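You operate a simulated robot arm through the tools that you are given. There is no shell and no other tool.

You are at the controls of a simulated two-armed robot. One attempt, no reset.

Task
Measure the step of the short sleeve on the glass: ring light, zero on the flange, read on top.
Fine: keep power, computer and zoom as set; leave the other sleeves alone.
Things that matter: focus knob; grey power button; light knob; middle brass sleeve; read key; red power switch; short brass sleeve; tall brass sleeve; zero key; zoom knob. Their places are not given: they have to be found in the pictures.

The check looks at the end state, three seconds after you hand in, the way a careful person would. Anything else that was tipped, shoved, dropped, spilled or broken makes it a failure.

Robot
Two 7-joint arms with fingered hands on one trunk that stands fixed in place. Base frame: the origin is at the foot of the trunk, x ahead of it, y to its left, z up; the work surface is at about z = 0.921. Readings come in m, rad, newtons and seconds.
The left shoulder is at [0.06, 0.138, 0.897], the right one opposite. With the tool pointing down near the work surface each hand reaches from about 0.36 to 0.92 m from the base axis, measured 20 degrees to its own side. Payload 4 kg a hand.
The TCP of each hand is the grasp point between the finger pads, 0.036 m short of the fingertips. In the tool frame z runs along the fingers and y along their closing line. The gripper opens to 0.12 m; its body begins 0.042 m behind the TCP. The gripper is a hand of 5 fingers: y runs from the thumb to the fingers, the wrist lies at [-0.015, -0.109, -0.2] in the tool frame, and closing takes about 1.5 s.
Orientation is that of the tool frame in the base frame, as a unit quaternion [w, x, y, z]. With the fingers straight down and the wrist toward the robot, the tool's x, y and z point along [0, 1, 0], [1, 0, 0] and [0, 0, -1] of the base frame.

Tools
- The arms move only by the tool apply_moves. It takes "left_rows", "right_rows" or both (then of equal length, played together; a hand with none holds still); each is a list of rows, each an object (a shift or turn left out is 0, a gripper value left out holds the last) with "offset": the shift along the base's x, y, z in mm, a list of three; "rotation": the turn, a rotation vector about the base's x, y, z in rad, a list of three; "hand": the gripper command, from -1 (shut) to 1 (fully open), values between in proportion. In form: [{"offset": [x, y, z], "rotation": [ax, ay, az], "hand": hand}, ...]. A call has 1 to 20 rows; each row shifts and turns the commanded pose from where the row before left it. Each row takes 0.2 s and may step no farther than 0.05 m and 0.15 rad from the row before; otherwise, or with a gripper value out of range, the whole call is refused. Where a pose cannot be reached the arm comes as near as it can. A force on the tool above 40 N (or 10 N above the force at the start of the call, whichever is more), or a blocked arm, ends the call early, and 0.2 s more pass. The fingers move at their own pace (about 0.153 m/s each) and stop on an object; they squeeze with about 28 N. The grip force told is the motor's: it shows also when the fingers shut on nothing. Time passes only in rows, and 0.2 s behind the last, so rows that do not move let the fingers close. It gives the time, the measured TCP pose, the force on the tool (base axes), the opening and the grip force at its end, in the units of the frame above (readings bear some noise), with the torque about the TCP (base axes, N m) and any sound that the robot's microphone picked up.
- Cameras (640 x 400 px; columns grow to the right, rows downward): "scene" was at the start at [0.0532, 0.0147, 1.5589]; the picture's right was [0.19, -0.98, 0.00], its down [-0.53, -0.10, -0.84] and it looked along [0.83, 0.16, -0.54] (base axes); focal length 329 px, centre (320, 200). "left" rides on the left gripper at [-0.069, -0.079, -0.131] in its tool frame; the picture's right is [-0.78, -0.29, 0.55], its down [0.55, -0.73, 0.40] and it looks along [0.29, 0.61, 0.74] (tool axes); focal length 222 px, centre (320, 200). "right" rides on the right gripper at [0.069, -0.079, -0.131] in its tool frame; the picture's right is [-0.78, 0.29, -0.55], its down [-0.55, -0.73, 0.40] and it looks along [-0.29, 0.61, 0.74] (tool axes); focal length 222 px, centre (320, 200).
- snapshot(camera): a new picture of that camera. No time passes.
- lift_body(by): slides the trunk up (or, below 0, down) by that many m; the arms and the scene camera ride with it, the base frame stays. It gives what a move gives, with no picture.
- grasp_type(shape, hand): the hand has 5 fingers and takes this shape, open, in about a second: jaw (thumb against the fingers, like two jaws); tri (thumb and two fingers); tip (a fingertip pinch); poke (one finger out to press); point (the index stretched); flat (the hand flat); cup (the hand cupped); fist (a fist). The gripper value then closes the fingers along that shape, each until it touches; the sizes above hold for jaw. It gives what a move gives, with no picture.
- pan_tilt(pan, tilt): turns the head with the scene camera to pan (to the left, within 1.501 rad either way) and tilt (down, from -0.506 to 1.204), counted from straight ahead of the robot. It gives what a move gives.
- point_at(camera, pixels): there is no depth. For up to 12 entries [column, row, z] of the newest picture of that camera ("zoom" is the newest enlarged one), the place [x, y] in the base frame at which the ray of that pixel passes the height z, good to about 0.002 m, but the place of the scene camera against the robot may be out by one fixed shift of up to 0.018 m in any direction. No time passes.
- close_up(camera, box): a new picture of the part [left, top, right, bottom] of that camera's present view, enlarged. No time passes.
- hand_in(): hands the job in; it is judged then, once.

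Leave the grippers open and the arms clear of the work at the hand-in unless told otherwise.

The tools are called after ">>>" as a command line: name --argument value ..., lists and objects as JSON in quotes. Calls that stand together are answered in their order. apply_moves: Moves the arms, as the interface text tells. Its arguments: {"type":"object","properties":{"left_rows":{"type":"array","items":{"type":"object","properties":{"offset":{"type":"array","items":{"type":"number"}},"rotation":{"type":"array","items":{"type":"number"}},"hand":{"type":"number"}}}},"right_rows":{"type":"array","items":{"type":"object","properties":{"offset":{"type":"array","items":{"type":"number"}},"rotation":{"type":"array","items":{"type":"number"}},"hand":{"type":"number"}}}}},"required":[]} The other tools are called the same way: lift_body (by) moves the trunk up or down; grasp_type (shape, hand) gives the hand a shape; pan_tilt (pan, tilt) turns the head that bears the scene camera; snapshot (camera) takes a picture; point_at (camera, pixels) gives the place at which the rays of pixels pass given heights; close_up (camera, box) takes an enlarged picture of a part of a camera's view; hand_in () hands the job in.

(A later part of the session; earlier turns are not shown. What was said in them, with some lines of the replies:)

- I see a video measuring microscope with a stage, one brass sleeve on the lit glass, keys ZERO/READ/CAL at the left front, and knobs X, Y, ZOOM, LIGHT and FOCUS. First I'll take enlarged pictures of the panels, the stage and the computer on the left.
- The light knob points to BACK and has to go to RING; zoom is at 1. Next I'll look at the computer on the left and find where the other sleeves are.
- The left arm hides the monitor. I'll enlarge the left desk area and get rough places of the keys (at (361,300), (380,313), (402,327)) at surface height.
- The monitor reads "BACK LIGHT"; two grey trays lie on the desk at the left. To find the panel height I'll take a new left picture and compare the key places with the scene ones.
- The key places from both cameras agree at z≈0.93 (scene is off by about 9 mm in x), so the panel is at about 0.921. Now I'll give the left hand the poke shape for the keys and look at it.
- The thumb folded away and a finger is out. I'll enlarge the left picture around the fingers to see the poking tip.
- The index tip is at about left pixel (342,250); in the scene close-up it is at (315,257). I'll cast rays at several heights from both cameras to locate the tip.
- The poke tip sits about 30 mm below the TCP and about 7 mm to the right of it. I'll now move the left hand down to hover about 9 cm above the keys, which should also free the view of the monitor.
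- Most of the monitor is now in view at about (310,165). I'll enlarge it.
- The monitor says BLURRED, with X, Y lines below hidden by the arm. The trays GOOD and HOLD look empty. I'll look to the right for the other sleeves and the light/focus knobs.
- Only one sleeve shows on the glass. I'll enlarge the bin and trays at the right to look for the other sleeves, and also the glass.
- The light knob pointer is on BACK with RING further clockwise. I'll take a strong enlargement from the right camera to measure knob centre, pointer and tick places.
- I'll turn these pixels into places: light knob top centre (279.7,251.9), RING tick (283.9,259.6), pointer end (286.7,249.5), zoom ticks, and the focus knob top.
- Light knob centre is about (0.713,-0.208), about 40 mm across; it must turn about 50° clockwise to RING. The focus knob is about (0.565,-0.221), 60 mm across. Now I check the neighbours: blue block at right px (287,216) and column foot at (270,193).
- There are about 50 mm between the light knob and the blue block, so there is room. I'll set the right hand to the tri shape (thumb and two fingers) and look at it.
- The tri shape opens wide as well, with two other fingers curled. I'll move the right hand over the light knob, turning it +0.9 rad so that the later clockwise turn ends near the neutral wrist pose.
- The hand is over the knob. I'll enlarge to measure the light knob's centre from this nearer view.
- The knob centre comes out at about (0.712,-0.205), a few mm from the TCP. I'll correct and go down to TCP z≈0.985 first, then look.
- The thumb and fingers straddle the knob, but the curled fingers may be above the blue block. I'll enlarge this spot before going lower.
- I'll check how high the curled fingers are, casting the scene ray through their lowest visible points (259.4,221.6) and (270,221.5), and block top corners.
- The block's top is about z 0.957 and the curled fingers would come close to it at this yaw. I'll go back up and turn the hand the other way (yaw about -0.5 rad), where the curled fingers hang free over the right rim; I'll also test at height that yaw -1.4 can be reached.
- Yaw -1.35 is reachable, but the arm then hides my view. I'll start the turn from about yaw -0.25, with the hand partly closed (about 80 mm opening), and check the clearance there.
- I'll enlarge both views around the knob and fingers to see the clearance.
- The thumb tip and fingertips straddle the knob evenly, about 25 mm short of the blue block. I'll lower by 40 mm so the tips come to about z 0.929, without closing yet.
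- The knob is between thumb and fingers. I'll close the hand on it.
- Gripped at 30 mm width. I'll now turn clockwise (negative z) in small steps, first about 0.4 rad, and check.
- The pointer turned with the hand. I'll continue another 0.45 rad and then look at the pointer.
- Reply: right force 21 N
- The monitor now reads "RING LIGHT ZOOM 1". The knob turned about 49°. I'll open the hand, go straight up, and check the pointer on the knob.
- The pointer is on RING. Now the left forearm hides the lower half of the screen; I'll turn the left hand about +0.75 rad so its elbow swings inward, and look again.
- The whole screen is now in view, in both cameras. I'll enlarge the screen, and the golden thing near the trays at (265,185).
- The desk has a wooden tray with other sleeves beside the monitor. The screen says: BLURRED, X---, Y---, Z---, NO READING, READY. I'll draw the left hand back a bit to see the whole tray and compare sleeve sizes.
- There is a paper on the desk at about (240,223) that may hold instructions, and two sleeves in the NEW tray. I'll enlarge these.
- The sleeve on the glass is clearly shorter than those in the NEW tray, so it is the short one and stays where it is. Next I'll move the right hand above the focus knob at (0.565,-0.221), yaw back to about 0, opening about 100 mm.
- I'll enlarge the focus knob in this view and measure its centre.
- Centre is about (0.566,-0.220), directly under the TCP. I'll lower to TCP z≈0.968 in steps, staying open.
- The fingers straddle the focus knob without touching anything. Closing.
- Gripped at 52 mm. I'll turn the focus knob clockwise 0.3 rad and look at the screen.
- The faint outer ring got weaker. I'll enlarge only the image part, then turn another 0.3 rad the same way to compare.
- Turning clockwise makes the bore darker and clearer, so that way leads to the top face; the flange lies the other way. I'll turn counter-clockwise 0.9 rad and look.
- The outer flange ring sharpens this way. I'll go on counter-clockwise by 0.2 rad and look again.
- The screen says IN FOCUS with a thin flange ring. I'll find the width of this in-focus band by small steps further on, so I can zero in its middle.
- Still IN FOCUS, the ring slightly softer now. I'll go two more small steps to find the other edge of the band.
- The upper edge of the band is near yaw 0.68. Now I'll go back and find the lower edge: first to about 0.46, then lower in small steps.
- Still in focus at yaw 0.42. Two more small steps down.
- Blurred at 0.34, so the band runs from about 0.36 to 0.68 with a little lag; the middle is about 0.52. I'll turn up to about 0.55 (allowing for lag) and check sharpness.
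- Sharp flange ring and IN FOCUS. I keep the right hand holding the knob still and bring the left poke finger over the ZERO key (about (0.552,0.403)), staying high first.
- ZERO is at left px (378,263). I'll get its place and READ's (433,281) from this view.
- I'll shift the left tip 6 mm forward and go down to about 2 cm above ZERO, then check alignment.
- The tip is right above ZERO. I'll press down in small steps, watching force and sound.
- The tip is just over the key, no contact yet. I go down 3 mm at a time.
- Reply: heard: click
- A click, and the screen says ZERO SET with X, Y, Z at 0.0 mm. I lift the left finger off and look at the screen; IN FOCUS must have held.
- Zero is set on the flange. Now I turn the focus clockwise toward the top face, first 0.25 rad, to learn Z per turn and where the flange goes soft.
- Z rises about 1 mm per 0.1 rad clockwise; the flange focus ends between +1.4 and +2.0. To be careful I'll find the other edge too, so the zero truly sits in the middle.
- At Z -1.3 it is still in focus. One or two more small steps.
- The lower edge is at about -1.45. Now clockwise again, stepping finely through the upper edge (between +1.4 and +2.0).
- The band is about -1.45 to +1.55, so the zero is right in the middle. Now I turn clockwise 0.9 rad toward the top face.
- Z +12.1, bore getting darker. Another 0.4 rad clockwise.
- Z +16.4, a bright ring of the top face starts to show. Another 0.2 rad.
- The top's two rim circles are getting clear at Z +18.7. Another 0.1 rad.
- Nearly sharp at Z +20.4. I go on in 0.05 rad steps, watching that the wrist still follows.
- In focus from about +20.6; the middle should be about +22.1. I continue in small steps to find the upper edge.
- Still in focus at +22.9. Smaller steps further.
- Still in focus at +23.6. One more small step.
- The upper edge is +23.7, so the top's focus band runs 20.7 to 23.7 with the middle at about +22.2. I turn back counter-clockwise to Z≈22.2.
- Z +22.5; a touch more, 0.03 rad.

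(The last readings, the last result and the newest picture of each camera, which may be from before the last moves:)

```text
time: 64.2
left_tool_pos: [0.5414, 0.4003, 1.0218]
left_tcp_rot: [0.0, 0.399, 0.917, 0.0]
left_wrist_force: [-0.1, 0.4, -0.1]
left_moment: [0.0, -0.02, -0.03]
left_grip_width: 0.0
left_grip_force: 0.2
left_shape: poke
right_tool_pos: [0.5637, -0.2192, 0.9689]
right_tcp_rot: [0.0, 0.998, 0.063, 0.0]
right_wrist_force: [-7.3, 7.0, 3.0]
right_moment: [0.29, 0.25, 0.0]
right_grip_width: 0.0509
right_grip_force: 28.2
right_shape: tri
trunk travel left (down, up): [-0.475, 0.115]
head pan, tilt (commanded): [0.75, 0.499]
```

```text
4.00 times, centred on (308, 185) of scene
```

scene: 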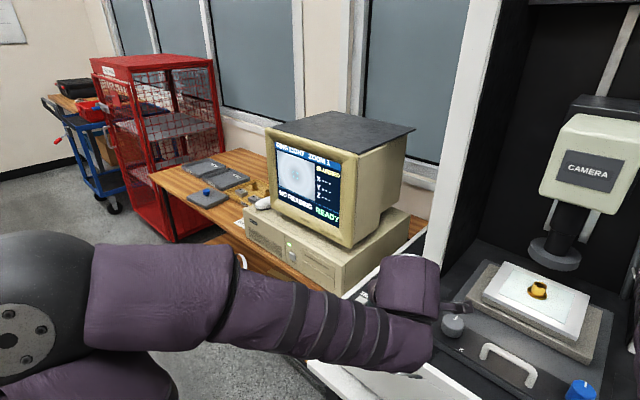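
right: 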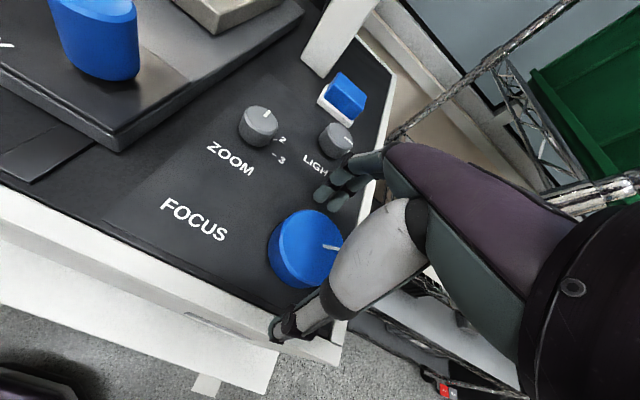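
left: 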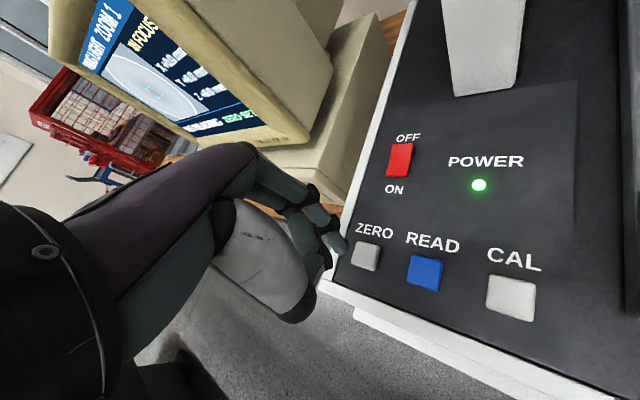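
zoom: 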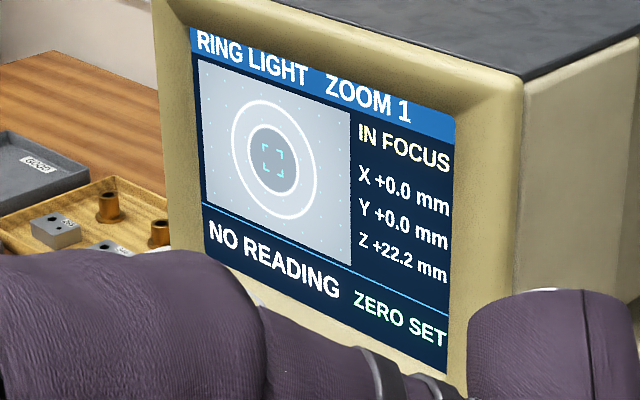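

Z +22.2, IN FOCUS on the top. Now the left finger goes over READ (57 mm to the right of ZERO) and down to about 2 cm above it.

>>> apply_moves --left_rows '[{"offset": [4, -19, 0]}, {"offset": [3, -19, 0]}, {"offset": [3, -19, 0]}, {"offset": [0, 0, -20]}, {"offset": [0, 0, -20]}, {"offset": [0, 0, 0]}]'

>>> close_up --camera "left" --box '[270, 190, 450, 320]'

>>> close_up --camera "scene" --box '[270, 135, 345, 235]'

```text
time: 65.6
left_tool_pos: [0.5501, 0.3442, 0.9846]
left_tcp_rot: [0.0, 0.399, 0.917, 0.0]
left_wrist_force: [-0.3, -0.1, -0.4]
left_moment: [0.02, -0.02, 0.02]
left_grip_width: 0.0
left_grip_force: 0.0
left_shape: poke
right_tool_pos: [0.5645, -0.2197, 0.9691]
right_tcp_rot: [0.0, 0.998, 0.063, -0.001]
right_wrist_force: [-6.6, 6.6, 2.5]
right_moment: [0.25, 0.22, 0.0]
right_grip_width: 0.0509
right_grip_force: 28.0
right_shape: tri
trunk travel left (down, up): [-0.475, 0.115]
head pan, tilt (commanded): [0.75, 0.499]
```

```text
3.08 times, centred on (360, 255) of left
```

zoom: 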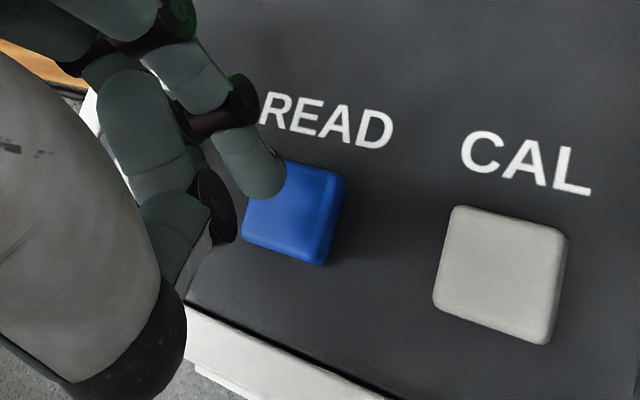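

```text
4.00 times, centred on (308, 185) of scene
```

zoom: 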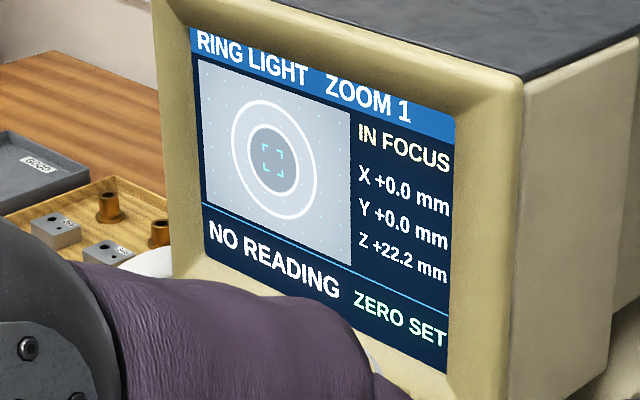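

Aligned over READ, the screen still shows Z +22.2 IN FOCUS. I press down in small steps.

>>> apply_moves --left_rows '[{"offset": [1, 0, -10]}, {"offset": [0, 0, -7]}, {"offset": [0, 0, -3]}, {"offset": [0, 0, -3]}, {"offset": [0, 0, 0]}]'

>>> close_up --camera "scene" --box '[270, 135, 345, 235]'

```text
time: 66.8
left_tool_pos: [0.5519, 0.3451, 0.9606]
left_tcp_rot: [0.001, 0.399, 0.917, 0.001]
left_wrist_force: [2.5, 6.2, 18.2]
left_moment: [0.1, -0.19, 0.06]
left_grip_width: 0.0
left_grip_force: 0.1
left_shape: poke
right_tool_pos: [0.5643, -0.2201, 0.969]
right_tcp_rot: [0.0, 0.998, 0.062, 0.0]
right_wrist_force: [-5.4, 6.0, -1.1]
right_moment: [0.22, 0.14, 0.04]
right_grip_width: 0.0507
right_grip_force: 28.5
right_shape: tri
trunk travel left (down, up): [-0.475, 0.115]
head pan, tilt (commanded): [0.75, 0.499]
heard: click
```

```text
4.00 times, centred on (308, 185) of scene
```

zoom: 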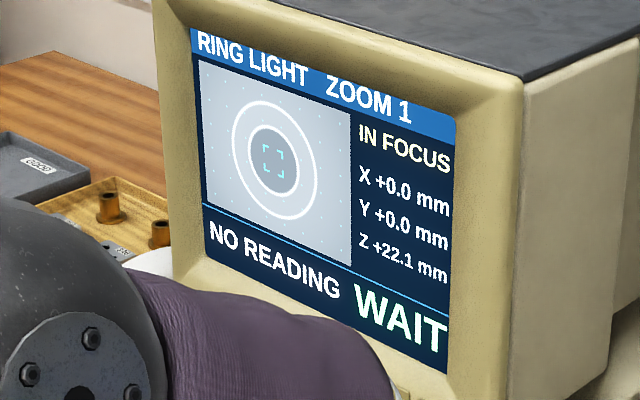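

A click, and the screen says WAIT. I lift the left finger off gently and wait without touching the focus.

>>> apply_moves --left_rows '[{"offset": [0, 0, 10]}, {"offset": [0, 0, 20]}, {"offset": [0, 0, 25]}, {"offset": [0, 0, 0]}, {"offset": [0, 0, 0]}, {"offset": [0, 0, 0]}, {"offset": [0, 0, 0]}, {"offset": [0, 0, 0]}]'

>>> close_up --camera "scene" --box '[270, 135, 345, 235]'

```text
time: 68.6
left_tool_pos: [0.5496, 0.344, 1.0132]
left_tcp_rot: [0.001, 0.399, 0.917, -0.001]
left_wrist_force: [0.5, 0.9, 0.4]
left_moment: [-0.02, 0.03, 0.03]
left_grip_width: 0.0
left_grip_force: 0.0
left_shape: poke
right_tool_pos: [0.5651, -0.2184, 0.9679]
right_tcp_rot: [0.0, 0.998, 0.063, -0.001]
right_wrist_force: [-6.4, 6.0, 2.8]
right_moment: [0.26, 0.2, 0.01]
right_grip_width: 0.0509
right_grip_force: 27.7
right_shape: tri
trunk travel left (down, up): [-0.475, 0.115]
head pan, tilt (commanded): [0.75, 0.499]
```

```text
4.00 times, centred on (308, 185) of scene
```

zoom: 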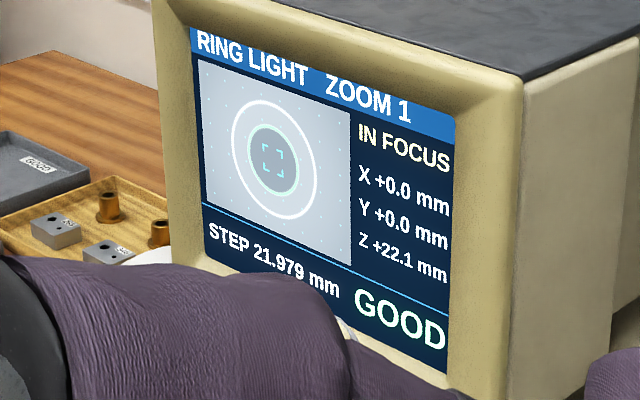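

The screen reads "STEP 21.979 mm  GOOD". Now I open the right hand off the focus knob and lift it straight up, and lift the left hand higher too.

>>> apply_moves --right_rows '[{"hand": 0.0}, {"hand": 0.3}, {"hand": 0.5}, {"offset": [0, 0, 0]}, {"offset": [0, 0, 20]}, {"offset": [0, 0, 35]}, {"offset": [0, 0, 45]}, {"offset": [0, 0, 45]}]' --left_rows '[{"offset": [0, 0, 0]}, {"offset": [0, 0, 0]}, {"offset": [0, 0, 0]}, {"offset": [0, 0, 0]}, {"offset": [-5, 0, 20]}, {"offset": [-10, -10, 35]}, {"offset": [-15, -15, 35]}, {"offset": [-15, -15, 35]}]'

>>> snapshot --camera "scene"

>>> snapshot --camera "right"

```text
time: 70.4
left_tool_pos: [0.5057, 0.3018, 1.14]
left_tcp_rot: [0.0, 0.4, 0.917, 0.0]
left_wrist_force: [0.5, -1.4, 0.5]
left_moment: [0.03, 0.0, -0.02]
left_grip_width: 0.0
left_grip_force: 0.1
left_shape: poke
right_tool_pos: [0.5642, -0.2193, 1.1144]
right_tcp_rot: [0.0, 0.998, 0.062, 0.0]
right_wrist_force: [0.0, 0.4, 0.2]
right_moment: [-0.06, -0.01, 0.0]
right_grip_width: 0.0897
right_grip_force: 0.2
right_shape: tri
trunk travel left (down, up): [-0.475, 0.115]
head pan, tilt (commanded): [0.75, 0.499]
```

```text
taken
```

scene: 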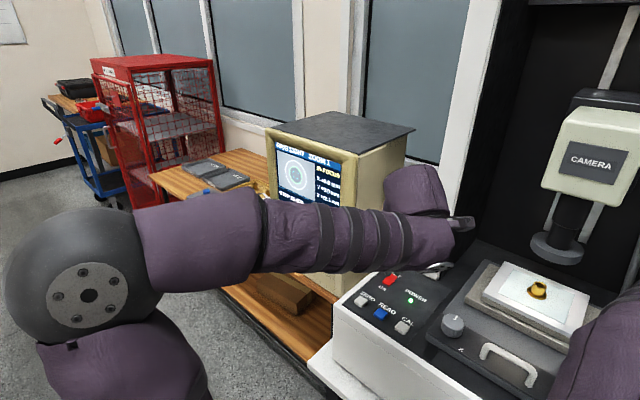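

```text
taken
```

right: 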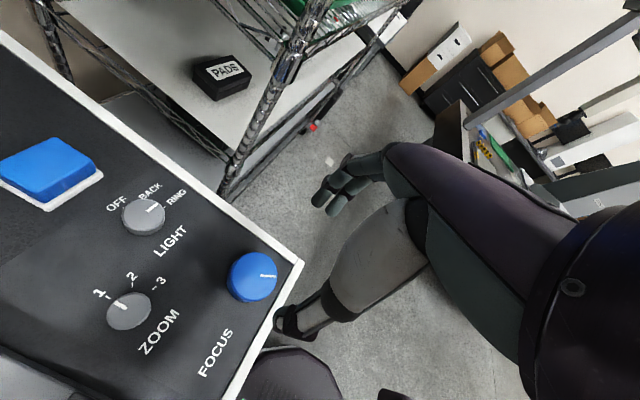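

All knobs stand as they should (LIGHT on RING, ZOOM on 1). I'll bring both arms back up and clear, turning the right hand back to neutral.

>>> apply_moves --right_rows '[{"offset": [-5, -3, 14], "rotation": [0, 0, 0.14]}, {"offset": [-5, -3, 14], "rotation": [0, 0, 0.14]}, {"offset": [-5, -3, 14], "rotation": [0, 0, 0.14]}, {"offset": [-5, -3, 14], "rotation": [0, 0, 0.14]}, {"offset": [-5, -3, 14], "rotation": [0, 0, 0.14]}, {"offset": [-5, -3, 14], "rotation": [0, 0, 0.14]}, {"offset": [-5, -3, 14], "rotation": [0, 0, 0.14]}, {"offset": [-5, -3, 14], "rotation": [0, 0, 0.14]}, {"offset": [-5, -3, 14], "rotation": [0, 0, 0.14]}, {"offset": [-5, -3, 14], "rotation": [0, 0, 0.14]}, {"offset": [0, 0, 0]}]' --left_rows '[{"offset": [-8, -3, 3]}, {"offset": [-8, -3, 3]}, {"offset": [-8, -3, 3]}, {"offset": [-8, -3, 3]}, {"offset": [-8, -3, 3]}, {"offset": [-8, -3, 3]}, {"offset": [-8, -3, 3]}, {"offset": [-8, -3, 3]}, {"offset": [-8, -3, 3]}, {"offset": [-8, -3, 3]}, {"offset": [0, 0, 0]}]'

>>> grasp_type --shape "jaw" --hand "left"

>>> grasp_type --shape "jaw" --hand "right"

>>> snapshot --camera "scene"

>>> snapshot --camera "right"

>>> snapshot --camera "left"

```text
time: 72.8
left_tool_pos: [0.4266, 0.2741, 1.1694]
left_tcp_rot: [0.0, 0.399, 0.917, 0.0]
left_wrist_force: [0.6, -1.3, 0.7]
left_moment: [0.0, 0.01, 0.0]
left_grip_width: 0.0
left_grip_force: 0.1
left_shape: poke
right_tool_pos: [0.5154, -0.2505, 1.2537]
right_tcp_rot: [0.0, 0.723, 0.691, 0.0]
right_wrist_force: [0.0, -0.2, -0.2]
right_moment: [-0.01, 0.0, -0.01]
right_grip_width: 0.0895
right_grip_force: 0.1
right_shape: tri
trunk travel left (down, up): [-0.475, 0.115]
head pan, tilt (commanded): [0.75, 0.499]
```

```text
time: 73.7
left_tool_pos: [0.4252, 0.2743, 1.1708]
left_tcp_rot: [0.001, 0.399, 0.917, 0.0]
left_wrist_force: [-0.7, 0.4, 0.4]
left_moment: [0.02, -0.01, -0.03]
left_grip_width: 0.1201
left_grip_force: 0.1
left_shape: jaw
right_tool_pos: [0.5161, -0.2519, 1.2533]
right_tcp_rot: [0.0, 0.723, 0.691, 0.0]
right_wrist_force: [0.0, 0.2, 0.5]
right_moment: [-0.01, -0.03, 0.0]
right_grip_width: 0.0895
right_grip_force: 0.1
right_shape: tri
trunk travel left (down, up): [-0.475, 0.115]
head pan, tilt (commanded): [0.75, 0.499]
```

```text
time: 74.6
left_tool_pos: [0.426, 0.2751, 1.1688]
left_tcp_rot: [0.001, 0.4, 0.916, 0.0]
left_wrist_force: [-0.1, -0.2, 0.6]
left_moment: [0.01, -0.03, 0.01]
left_grip_width: 0.12
left_grip_force: 0.1
left_shape: jaw
right_tool_pos: [0.5157, -0.2513, 1.254]
right_tcp_rot: [0.0, 0.723, 0.69, -0.001]
right_wrist_force: [0.3, -0.6, 0.6]
right_moment: [0.0, 0.02, -0.02]
right_grip_width: 0.1202
right_grip_force: 0.1
right_shape: jaw
trunk travel left (down, up): [-0.475, 0.115]
head pan, tilt (commanded): [0.75, 0.499]
```

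```text
taken
```

scene: 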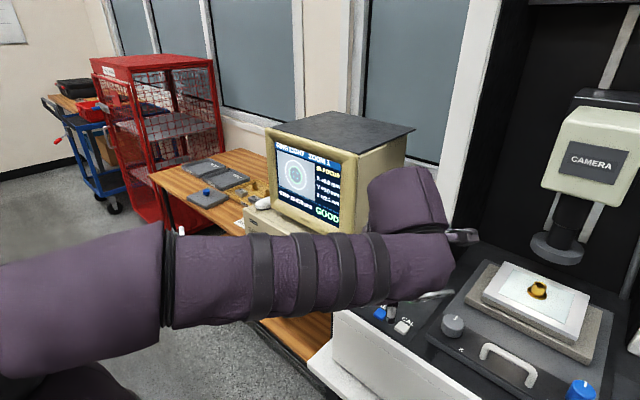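

```text
taken
```

right: 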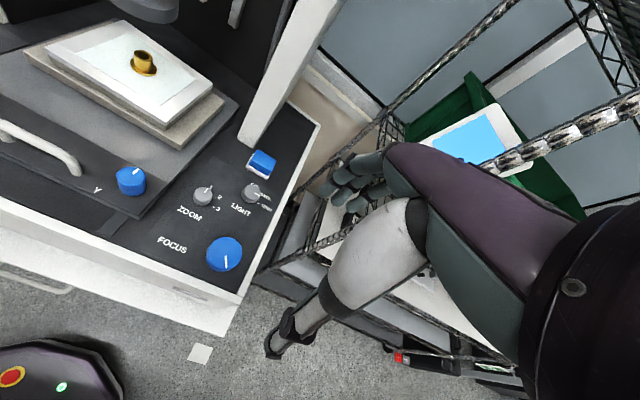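

```text
taken
```

left: 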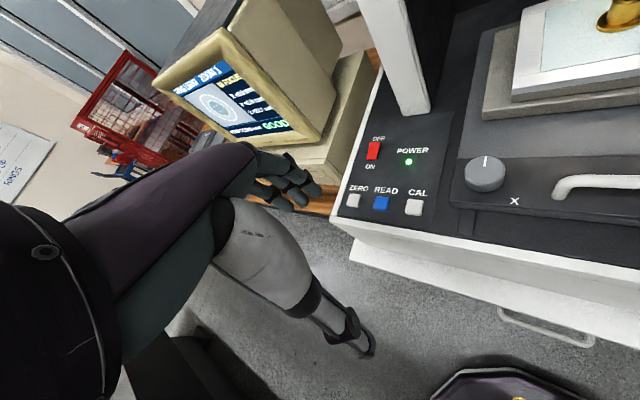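

Both hands are open and clear. I'll take a last close look at the screen and the stage before handing in.

>>> close_up --camera "scene" --box '[270, 135, 345, 235]'

>>> close_up --camera "right" --box '[20, 10, 310, 290]'

>>> close_up --camera "left" --box '[150, 30, 440, 230]'

```text
4.00 times, centred on (308, 185) of scene
```

zoom: 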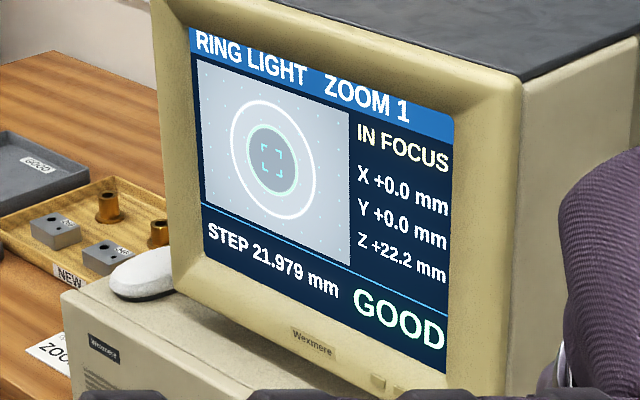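

```text
1.43 times, centred on (165, 150) of right
```

zoom: 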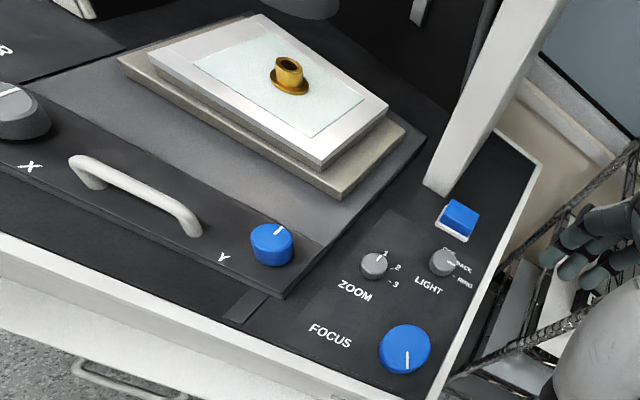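

```text
2.00 times, centred on (295, 130) of left
```

zoom: 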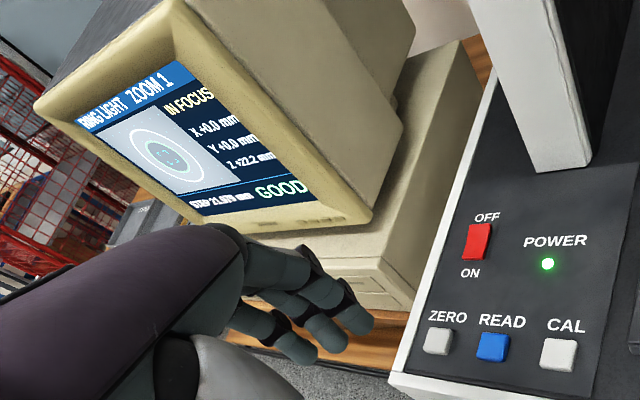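

The screen shows RING LIGHT, ZOOM 1, IN FOCUS, STEP 21.979 mm and GOOD. The power light and the computer are still on. The short sleeve is still on the glass, the other sleeves are untouched in their tray, and both hands are open and clear. I'm handing in.

>>> hand_in

```text
The job is handed in.
```

The step of the short sleeve on the glass reads **21.979 mm**, and the instrument marked the reading GOOD. I handed the job in on that reading and have no verdict back yet.

- **Light:** I turned the light knob from BACK to RING.
- **Zero:** I focused on the flange, checked both edges of the in-focus range to find its middle, and pressed ZERO there.
- **Read:** I did the same on the top face, at about Z +22.2 mm, and pressed READ. The screen showed WAIT, then the reading.

Power and the computer stayed on and the zoom stayed at 1. The short sleeve is still on the glass and I did not touch the other sleeves. Both hands are open and clear of the work.
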